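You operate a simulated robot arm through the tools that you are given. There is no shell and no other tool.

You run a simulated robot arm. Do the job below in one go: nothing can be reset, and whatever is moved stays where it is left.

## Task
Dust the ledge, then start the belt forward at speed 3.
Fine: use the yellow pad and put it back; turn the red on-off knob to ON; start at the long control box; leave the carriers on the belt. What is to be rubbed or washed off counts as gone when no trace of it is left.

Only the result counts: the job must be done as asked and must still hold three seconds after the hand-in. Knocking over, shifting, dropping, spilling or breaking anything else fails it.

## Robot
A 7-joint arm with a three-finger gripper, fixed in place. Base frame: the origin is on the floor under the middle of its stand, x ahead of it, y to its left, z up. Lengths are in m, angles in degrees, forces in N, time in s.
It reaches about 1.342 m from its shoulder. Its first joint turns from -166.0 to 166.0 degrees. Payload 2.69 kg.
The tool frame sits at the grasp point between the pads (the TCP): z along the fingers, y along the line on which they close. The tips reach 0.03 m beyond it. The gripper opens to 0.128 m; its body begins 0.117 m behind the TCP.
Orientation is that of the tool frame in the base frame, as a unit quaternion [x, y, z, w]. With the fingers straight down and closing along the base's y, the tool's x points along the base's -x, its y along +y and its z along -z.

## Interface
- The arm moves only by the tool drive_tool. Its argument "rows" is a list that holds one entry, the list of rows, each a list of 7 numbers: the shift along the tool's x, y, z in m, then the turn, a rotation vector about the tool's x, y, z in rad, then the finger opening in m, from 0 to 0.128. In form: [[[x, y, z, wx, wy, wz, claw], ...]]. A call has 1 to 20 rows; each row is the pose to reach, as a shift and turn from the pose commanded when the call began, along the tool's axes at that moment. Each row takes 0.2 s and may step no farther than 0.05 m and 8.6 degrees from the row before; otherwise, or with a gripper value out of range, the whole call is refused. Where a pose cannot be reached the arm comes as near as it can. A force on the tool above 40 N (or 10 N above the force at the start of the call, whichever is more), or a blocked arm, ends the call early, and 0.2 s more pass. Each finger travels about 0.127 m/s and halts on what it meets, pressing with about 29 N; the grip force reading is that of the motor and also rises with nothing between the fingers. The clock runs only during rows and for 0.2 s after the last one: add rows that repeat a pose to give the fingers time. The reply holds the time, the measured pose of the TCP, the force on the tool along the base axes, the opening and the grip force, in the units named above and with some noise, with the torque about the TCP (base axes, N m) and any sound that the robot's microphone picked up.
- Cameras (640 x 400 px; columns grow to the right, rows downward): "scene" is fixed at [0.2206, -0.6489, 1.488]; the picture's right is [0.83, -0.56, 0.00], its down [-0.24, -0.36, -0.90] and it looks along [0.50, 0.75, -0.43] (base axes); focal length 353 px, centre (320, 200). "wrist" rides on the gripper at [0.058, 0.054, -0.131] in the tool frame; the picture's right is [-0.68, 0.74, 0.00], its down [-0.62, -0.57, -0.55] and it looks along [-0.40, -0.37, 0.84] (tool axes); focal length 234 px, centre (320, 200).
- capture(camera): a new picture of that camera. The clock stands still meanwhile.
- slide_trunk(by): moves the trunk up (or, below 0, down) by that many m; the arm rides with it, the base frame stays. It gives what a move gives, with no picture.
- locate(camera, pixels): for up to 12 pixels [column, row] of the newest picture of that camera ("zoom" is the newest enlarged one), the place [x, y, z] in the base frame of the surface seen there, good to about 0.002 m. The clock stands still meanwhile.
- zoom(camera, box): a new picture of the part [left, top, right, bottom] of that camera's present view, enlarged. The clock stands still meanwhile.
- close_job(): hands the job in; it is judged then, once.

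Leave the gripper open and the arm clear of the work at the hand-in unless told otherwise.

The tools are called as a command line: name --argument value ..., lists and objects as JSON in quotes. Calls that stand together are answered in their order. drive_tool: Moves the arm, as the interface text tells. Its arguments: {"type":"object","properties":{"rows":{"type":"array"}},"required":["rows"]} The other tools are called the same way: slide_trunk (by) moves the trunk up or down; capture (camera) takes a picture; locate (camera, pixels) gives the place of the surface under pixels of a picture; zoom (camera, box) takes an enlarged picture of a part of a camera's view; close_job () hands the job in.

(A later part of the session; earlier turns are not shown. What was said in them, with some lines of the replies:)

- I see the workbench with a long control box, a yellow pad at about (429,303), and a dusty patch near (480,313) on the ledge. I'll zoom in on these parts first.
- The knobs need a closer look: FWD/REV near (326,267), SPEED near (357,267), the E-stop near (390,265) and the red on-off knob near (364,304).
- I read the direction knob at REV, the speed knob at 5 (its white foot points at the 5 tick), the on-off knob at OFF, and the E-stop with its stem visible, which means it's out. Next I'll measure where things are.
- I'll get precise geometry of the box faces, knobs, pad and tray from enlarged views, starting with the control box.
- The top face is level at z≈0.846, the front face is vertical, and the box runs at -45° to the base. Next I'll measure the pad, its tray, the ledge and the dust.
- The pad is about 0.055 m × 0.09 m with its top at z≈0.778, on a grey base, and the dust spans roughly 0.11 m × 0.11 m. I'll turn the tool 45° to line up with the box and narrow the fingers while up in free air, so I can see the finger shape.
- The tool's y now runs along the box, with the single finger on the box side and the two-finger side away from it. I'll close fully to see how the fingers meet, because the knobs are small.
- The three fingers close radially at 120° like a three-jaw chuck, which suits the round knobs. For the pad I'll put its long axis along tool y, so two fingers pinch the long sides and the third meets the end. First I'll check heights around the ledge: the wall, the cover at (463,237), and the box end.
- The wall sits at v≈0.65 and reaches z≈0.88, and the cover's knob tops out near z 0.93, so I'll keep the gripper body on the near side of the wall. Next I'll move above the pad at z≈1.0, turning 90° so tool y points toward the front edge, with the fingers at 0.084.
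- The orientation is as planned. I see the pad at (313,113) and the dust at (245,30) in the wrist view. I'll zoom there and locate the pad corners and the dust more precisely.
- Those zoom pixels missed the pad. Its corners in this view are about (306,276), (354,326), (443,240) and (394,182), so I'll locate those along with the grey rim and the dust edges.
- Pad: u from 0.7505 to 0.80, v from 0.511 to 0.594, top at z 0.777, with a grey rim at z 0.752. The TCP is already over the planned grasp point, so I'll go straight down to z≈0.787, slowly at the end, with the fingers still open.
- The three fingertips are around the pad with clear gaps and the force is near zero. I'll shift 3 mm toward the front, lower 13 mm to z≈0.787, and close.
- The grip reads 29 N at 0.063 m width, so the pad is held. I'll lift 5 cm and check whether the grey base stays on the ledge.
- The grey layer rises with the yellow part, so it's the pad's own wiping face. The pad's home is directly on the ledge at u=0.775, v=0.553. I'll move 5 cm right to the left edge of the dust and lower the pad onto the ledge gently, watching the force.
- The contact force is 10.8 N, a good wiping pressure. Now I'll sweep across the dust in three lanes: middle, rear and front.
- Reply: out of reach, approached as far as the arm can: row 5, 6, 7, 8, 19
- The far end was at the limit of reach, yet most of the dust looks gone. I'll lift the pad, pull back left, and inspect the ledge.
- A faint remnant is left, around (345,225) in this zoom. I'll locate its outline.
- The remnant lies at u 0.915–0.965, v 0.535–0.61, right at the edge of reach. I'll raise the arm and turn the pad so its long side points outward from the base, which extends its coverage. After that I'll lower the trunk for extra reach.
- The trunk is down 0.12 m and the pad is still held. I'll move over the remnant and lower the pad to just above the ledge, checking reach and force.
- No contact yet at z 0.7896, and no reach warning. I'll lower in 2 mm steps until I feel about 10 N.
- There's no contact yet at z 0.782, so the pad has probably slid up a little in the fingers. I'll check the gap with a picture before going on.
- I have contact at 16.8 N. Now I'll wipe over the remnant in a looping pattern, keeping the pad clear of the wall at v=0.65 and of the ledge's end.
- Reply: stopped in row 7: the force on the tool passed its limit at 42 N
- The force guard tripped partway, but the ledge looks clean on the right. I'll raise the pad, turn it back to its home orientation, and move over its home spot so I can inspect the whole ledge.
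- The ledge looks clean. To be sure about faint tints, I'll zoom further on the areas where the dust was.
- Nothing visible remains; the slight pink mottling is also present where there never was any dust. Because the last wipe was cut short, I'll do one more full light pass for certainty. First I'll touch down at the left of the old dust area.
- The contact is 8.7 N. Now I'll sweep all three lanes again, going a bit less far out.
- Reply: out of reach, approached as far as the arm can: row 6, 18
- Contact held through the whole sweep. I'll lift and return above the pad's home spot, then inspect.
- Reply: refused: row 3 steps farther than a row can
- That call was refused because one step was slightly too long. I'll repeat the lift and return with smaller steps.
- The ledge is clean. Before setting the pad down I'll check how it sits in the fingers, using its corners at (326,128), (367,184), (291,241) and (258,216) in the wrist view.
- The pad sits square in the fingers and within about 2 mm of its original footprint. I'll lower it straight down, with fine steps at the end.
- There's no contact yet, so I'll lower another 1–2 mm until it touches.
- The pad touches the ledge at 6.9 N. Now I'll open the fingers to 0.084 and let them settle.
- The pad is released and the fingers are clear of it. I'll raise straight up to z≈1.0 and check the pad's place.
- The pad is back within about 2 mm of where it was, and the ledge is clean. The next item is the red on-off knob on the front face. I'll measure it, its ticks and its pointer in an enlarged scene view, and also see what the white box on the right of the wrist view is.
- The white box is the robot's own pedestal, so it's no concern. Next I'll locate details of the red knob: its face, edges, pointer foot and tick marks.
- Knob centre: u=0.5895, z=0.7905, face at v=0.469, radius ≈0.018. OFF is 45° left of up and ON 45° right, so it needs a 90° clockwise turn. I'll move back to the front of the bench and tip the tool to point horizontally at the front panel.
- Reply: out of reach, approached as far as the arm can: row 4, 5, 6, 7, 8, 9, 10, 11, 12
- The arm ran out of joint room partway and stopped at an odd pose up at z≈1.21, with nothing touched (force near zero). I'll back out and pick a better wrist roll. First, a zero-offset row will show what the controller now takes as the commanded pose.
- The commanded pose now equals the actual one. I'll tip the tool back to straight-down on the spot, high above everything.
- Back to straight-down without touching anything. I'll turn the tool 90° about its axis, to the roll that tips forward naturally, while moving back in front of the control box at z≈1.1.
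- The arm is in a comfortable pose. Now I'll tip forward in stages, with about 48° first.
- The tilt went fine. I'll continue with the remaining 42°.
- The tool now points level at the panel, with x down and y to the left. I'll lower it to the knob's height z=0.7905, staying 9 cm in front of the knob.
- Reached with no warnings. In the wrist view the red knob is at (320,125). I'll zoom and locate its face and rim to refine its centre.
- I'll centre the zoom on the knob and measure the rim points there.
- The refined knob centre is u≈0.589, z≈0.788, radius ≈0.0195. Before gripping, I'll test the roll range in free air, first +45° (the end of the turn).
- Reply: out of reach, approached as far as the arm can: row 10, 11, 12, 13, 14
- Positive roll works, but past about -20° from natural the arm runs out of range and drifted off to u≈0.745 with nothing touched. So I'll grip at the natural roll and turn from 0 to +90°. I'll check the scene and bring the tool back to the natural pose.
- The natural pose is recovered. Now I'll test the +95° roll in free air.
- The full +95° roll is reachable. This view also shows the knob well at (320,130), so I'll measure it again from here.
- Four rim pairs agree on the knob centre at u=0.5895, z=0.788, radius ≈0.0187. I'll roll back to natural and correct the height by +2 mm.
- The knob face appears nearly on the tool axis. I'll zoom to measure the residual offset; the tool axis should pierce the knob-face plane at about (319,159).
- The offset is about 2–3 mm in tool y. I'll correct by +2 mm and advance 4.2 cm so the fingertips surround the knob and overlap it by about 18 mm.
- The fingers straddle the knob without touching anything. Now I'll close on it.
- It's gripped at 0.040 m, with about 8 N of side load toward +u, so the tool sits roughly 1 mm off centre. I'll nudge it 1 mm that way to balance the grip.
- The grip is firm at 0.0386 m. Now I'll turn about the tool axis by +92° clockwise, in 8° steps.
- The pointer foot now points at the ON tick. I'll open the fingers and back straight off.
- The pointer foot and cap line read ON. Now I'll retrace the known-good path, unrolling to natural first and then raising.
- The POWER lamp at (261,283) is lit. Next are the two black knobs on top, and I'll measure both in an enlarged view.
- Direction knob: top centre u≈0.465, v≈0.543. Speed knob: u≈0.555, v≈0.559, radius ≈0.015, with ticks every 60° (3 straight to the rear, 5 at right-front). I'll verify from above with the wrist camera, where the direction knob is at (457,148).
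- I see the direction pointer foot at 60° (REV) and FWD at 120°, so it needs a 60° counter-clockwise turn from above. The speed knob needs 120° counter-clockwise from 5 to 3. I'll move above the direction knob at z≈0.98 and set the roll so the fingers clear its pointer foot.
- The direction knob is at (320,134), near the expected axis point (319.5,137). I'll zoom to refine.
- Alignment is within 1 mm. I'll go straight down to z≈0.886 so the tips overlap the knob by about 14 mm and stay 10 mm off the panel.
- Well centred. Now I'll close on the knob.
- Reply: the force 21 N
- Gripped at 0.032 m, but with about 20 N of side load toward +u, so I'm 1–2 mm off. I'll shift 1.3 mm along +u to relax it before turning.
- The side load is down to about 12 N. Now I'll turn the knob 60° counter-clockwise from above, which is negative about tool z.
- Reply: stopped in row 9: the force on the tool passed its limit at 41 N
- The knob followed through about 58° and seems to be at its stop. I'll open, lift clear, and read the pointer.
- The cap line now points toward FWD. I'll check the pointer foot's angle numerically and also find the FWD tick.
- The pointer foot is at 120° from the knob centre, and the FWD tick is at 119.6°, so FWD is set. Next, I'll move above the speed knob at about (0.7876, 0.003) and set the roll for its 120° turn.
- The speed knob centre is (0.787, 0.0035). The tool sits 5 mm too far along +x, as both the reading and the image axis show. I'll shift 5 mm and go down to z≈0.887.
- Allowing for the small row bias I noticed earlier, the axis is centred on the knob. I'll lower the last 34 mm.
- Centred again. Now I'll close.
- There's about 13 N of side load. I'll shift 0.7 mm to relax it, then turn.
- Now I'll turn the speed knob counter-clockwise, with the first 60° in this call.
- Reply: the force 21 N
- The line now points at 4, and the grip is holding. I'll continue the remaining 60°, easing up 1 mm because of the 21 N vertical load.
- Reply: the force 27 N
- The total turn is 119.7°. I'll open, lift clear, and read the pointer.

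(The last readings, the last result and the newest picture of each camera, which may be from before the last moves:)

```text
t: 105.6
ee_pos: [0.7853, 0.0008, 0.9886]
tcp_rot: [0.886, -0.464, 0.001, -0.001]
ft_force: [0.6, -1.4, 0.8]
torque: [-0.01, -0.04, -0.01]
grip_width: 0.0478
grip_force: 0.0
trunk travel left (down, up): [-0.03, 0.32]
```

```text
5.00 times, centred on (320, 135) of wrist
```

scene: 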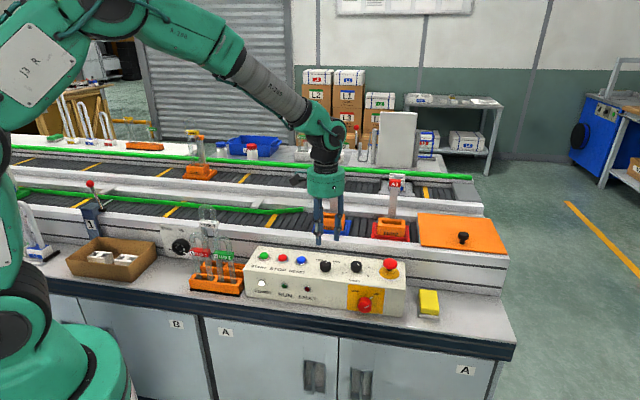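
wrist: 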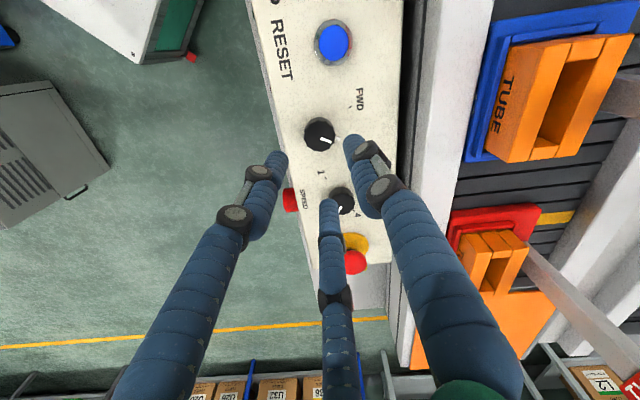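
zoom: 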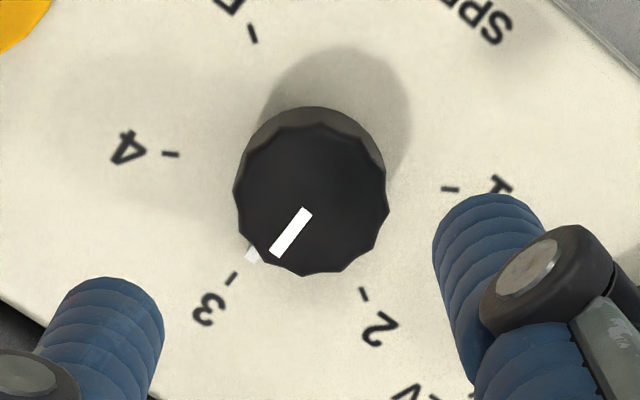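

The speed pointer foot points at 3, direction is at FWD, on-off is at ON, and the E-stop is untouched. Next is the START button, so I'll measure it.

zoom --camera "scene" --box '[240, 240, 310, 280]'

```text
9.14 times, centred on (275, 260) of scene
```

zoom: 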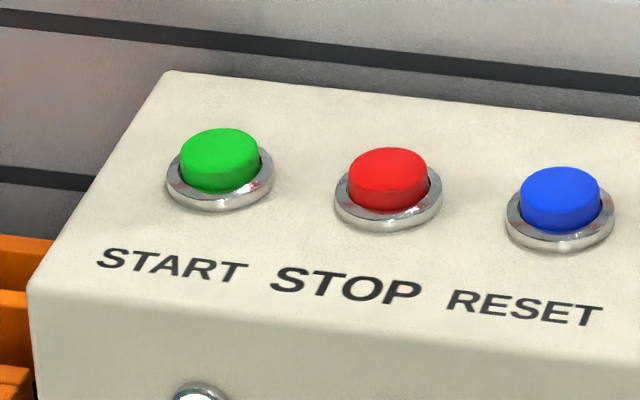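

locate --camera "zoom" --pixels '[[218, 150], [184, 150], [254, 148], [222, 130], [214, 170], [172, 185], [270, 165], [218, 205], [245, 180], [388, 165], [195, 138], [240, 165]]'

capture --camera "wrist"

```text
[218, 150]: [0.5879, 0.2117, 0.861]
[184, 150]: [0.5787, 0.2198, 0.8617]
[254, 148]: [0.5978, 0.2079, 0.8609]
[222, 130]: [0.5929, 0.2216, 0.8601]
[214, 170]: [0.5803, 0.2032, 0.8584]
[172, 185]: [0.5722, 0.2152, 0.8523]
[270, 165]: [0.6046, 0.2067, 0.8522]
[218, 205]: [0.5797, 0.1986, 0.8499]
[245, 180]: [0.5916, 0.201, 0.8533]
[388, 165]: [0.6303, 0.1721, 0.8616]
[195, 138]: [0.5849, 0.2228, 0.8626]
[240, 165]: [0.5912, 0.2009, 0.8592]
```

```text
taken
```

wrist: 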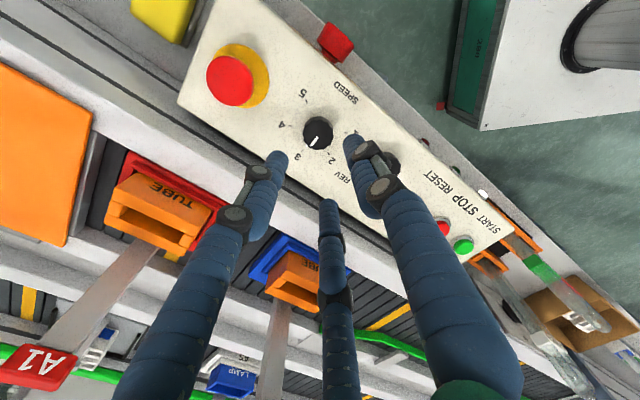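

START's top centre is (0.5874, 0.2130), z≈0.861, radius ≈0.011. The tube rack is just to its left, so I'll locate the tube labels at (222,254), (196,253) and (209,224) to keep clear of them.

zoom --camera "scene" --box '[180, 195, 260, 300]'

locate --camera "scene" --pixels '[[222, 254], [196, 253], [209, 224], [240, 272], [242, 290], [190, 290], [227, 254], [213, 224]]'

```text
3.81 times, centred on (220, 248) of scene
```

zoom: 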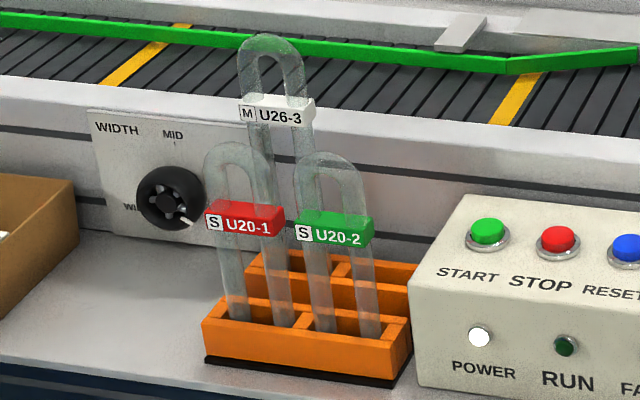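

```text
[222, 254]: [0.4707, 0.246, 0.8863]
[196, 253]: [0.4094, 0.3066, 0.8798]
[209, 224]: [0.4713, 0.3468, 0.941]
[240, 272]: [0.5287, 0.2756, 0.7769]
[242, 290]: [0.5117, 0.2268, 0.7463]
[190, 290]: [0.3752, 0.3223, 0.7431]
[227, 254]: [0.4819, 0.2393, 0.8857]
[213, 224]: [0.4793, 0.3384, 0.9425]
```

The nearest tube (U20-2) ends at u≈0.19 and z≈0.95, while START is at u=0.265. I'll pick a roll with the camera brackets pointing away from the tubes, close the fingers into one tip, and move above START at z≈0.96.

drive_tool --rows '[[[-0.041, 0.0059, 0.004, 0, 0, 0.1243, 0.03], [-0.0819, 0.0118, 0.008, 0, 0, 0.2486, 0.01], [-0.1229, 0.0177, 0.012, 0, 0, 0.3729, 0], [-0.1639, 0.0236, 0.016, 0, 0, 0.4972, 0], [-0.2049, 0.0295, 0.02, 0, 0, 0.6215, 0], [-0.2458, 0.0354, 0.024, 0, 0, 0.7458, 0], [-0.2868, 0.0413, 0.0286, 0, 0, 0.87, 0], [-0.2868, 0.0413, 0.0286, 0, 0, 0.87, 0]]]'

capture --camera "wrist"

zoom --camera "scene" --box '[180, 170, 340, 290]'

```text
t: 107.4
ee_pos: [0.589, 0.2183, 0.9607]
tcp_rot: [-0.607, 0.795, 0.0, 0.001]
ft_force: [0.2, -0.1, -0.3]
torque: [0.0, -0.02, -0.04]
grip_width: 0.0021
grip_force: 29.1
trunk travel left (down, up): [-0.03, 0.32]
```

```text
taken
```

wrist: 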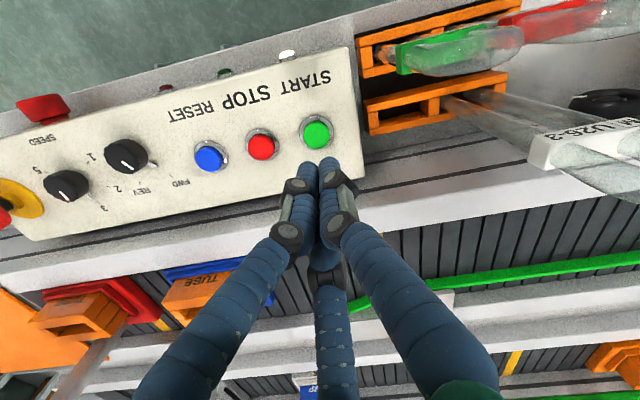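

```text
3.33 times, centred on (260, 230) of scene
```

zoom: 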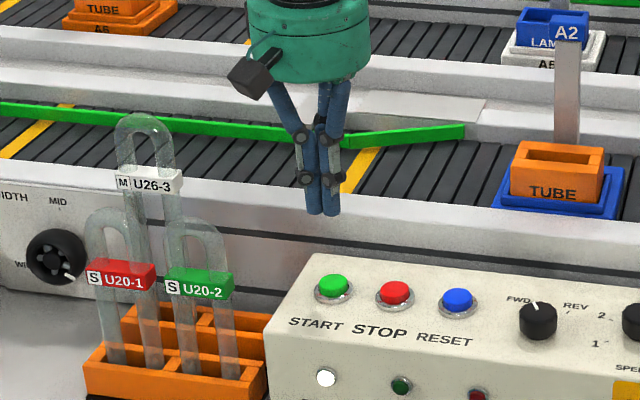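

zoom --camera "wrist" --box '[272, 100, 368, 160]'

```text
6.67 times, centred on (320, 130) of wrist
```

zoom: 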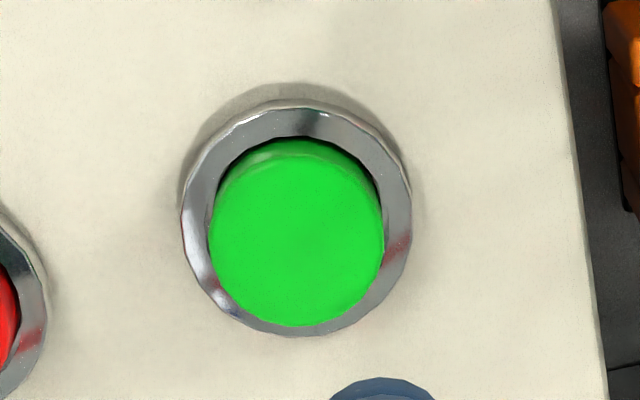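

locate --camera "zoom" --pixels '[[296, 240], [212, 240], [380, 245], [296, 160], [296, 322], [235, 185], [358, 300], [358, 185], [235, 300]]'

```text
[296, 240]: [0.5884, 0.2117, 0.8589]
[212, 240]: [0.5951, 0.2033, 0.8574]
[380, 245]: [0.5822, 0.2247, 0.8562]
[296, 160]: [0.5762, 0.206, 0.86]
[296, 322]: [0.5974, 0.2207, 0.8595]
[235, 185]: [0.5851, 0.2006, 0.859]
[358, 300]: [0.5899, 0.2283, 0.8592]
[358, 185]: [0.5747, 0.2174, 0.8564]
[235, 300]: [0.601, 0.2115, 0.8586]
```

The button centre is (0.5876, 0.2137) with its top at z≈0.860. I'll shift 4 mm and lower the closed tips to just above the button.

drive_tool --rows '[[[0.0043, -0.0003, 0.02, 0, 0, 0, 0], [0.0043, -0.0003, 0.045, 0, 0, 0, 0], [0.0043, -0.0003, 0.06, 0, 0, 0, 0], [0.0043, -0.0003, 0.065, 0, 0, 0, 0], [0.0043, -0.0003, 0.065, 0, 0, 0, 0]]]'

zoom --camera "scene" --box '[230, 220, 310, 280]'

zoom --camera "wrist" --box '[256, 120, 384, 200]'

```text
t: 108.6
ee_pos: [0.5891, 0.2116, 0.8956]
tcp_rot: [-0.608, 0.794, 0.0, 0.002]
ft_force: [-0.1, 0.3, 0.1]
torque: [0.0, 0.0, -0.01]
grip_width: 0.002
grip_force: 29.0
trunk travel left (down, up): [-0.03, 0.32]
```

```text
6.67 times, centred on (270, 250) of scene
```

zoom: 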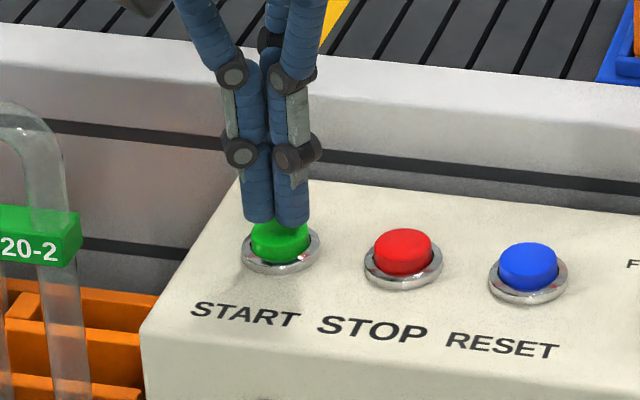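

```text
5.00 times, centred on (320, 160) of wrist
```

zoom: 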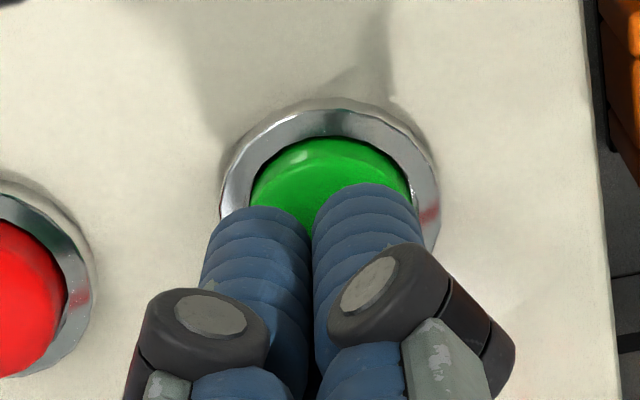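

The closed tips hover about 5 mm above START. I'll press down in small steps and listen for a click.

drive_tool --rows '[[[0, 0, 0.003, 0, 0, 0, 0], [0, 0, 0.005, 0, 0, 0, 0], [0, 0, 0.007, 0, 0, 0, 0], [0, 0, 0.009, 0, 0, 0, 0], [0, 0, 0.009, 0, 0, 0, 0]]]'

zoom --camera "scene" --box '[230, 220, 330, 310]'

```text
t: 109.8
ee_pos: [0.5893, 0.2114, 0.8853]
tcp_rot: [-0.608, 0.794, -0.001, 0.001]
ft_force: [1.2, -0.1, 0.7]
torque: [-0.01, -0.04, 0.03]
grip_width: 0.0022
grip_force: 29.4
trunk travel left (down, up): [-0.03, 0.32]
```

```text
4.44 times, centred on (280, 265) of scene
```

zoom: 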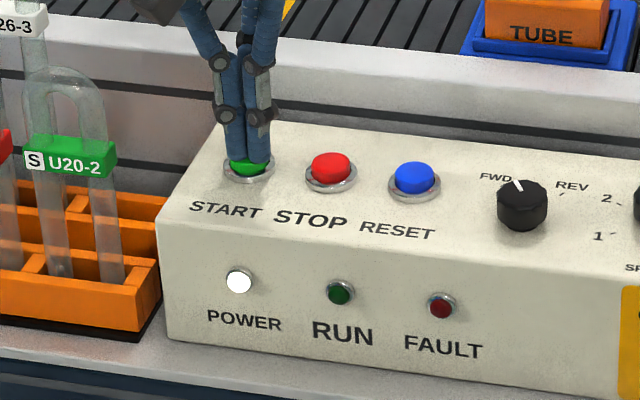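

There's little force yet and the RUN lamp is dark, so the closed tips reach a bit short. I'll continue pressing in 1.5 mm steps.

drive_tool --rows '[[[0, 0, 0.0015, 0, 0, 0, 0], [0, 0, 0.003, 0, 0, 0, 0], [0, 0, 0.0045, 0, 0, 0, 0], [0, 0, 0.0045, 0, 0, 0, 0]]]'

zoom --camera "scene" --box '[230, 220, 330, 310]'

```text
t: 110.8
ee_pos: [0.5898, 0.2111, 0.8813]
tcp_rot: [-0.607, 0.794, 0.0, 0.002]
ft_force: [-0.9, -1.9, 4.2]
torque: [0.01, 0.06, -0.01]
grip_width: 0.0057
grip_force: 32.0
trunk travel left (down, up): [-0.03, 0.32]
heard: click
```

```text
4.44 times, centred on (280, 265) of scene
```

zoom: 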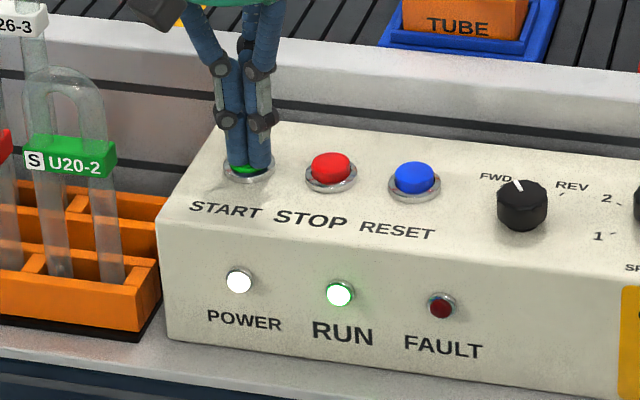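

I heard a click and the RUN lamp is lit. The carriers are moving left. I'll lift clear and back toward the robot, opening the gripper.

drive_tool --rows '[[[0, 0, -0.04, 0, 0, 0, 0], [0.01, 0, -0.085, 0, 0, 0, 0.03], [0.04, 0, -0.12, 0, 0, 0, 0.08], [0.08, 0, -0.15, 0, 0, 0, 0.128], [0.12, 0, -0.17, 0, 0, 0, 0.128]]]'

capture --camera "scene"

zoom --camera "scene" --box '[230, 230, 410, 330]'

```text
t: 112.0
ee_pos: [0.5546, 0.0961, 1.048]
tcp_rot: [-0.607, 0.794, 0.0, 0.001]
ft_force: [-0.7, 0.5, 0.3]
torque: [-0.07, -0.01, 0.02]
grip_width: 0.1281
grip_force: 0.1
trunk travel left (down, up): [-0.03, 0.32]
```

```text
taken
```

scene: 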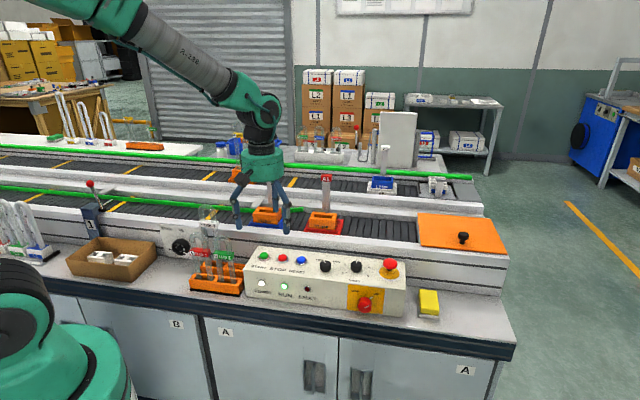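

```text
3.56 times, centred on (320, 280) of scene
```

zoom: 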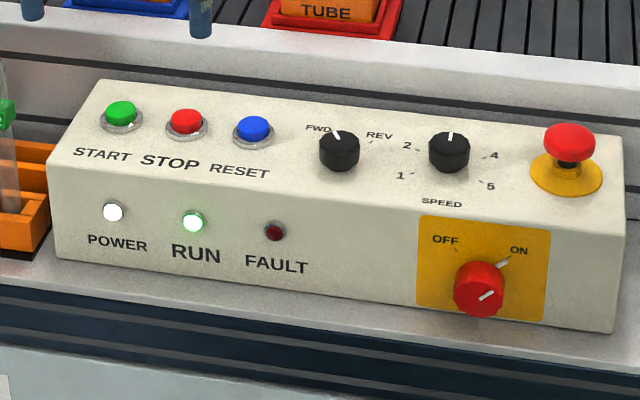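

POWER and RUN are lit, FAULT is dark, and the knobs read FWD, 3 and ON. The belt is running with the carriers on it, the pad is in its place, and the arm is clear with the gripper open. I'm handing in now.

close_job

```text
The job is handed in.
```

The ledge is dusted and the belt is running forward at speed 3. I handed the job in with the arm clear and the gripper open; no verdict has come back yet.

- **Ledge:** I wiped it with the yellow pad in several passes, and no trace showed in close-up views afterwards. The pad is back within about 2 mm of where it was.
- **Controls:** The red knob is at ON, the direction knob at FWD and the speed knob at 3. I checked each pointer against its tick mark.
- **Start:** I pressed START on the long control box and heard it click. POWER and RUN are lit, and FAULT is dark.
- **Carriers:** They were left on the belt and are moving with it. On the front belt, forward carries them to the left.

I lowered the trunk by 0.12 m for extra reach and left it there. Twice the arm ran past its reach and drifted off course, but it touched nothing.
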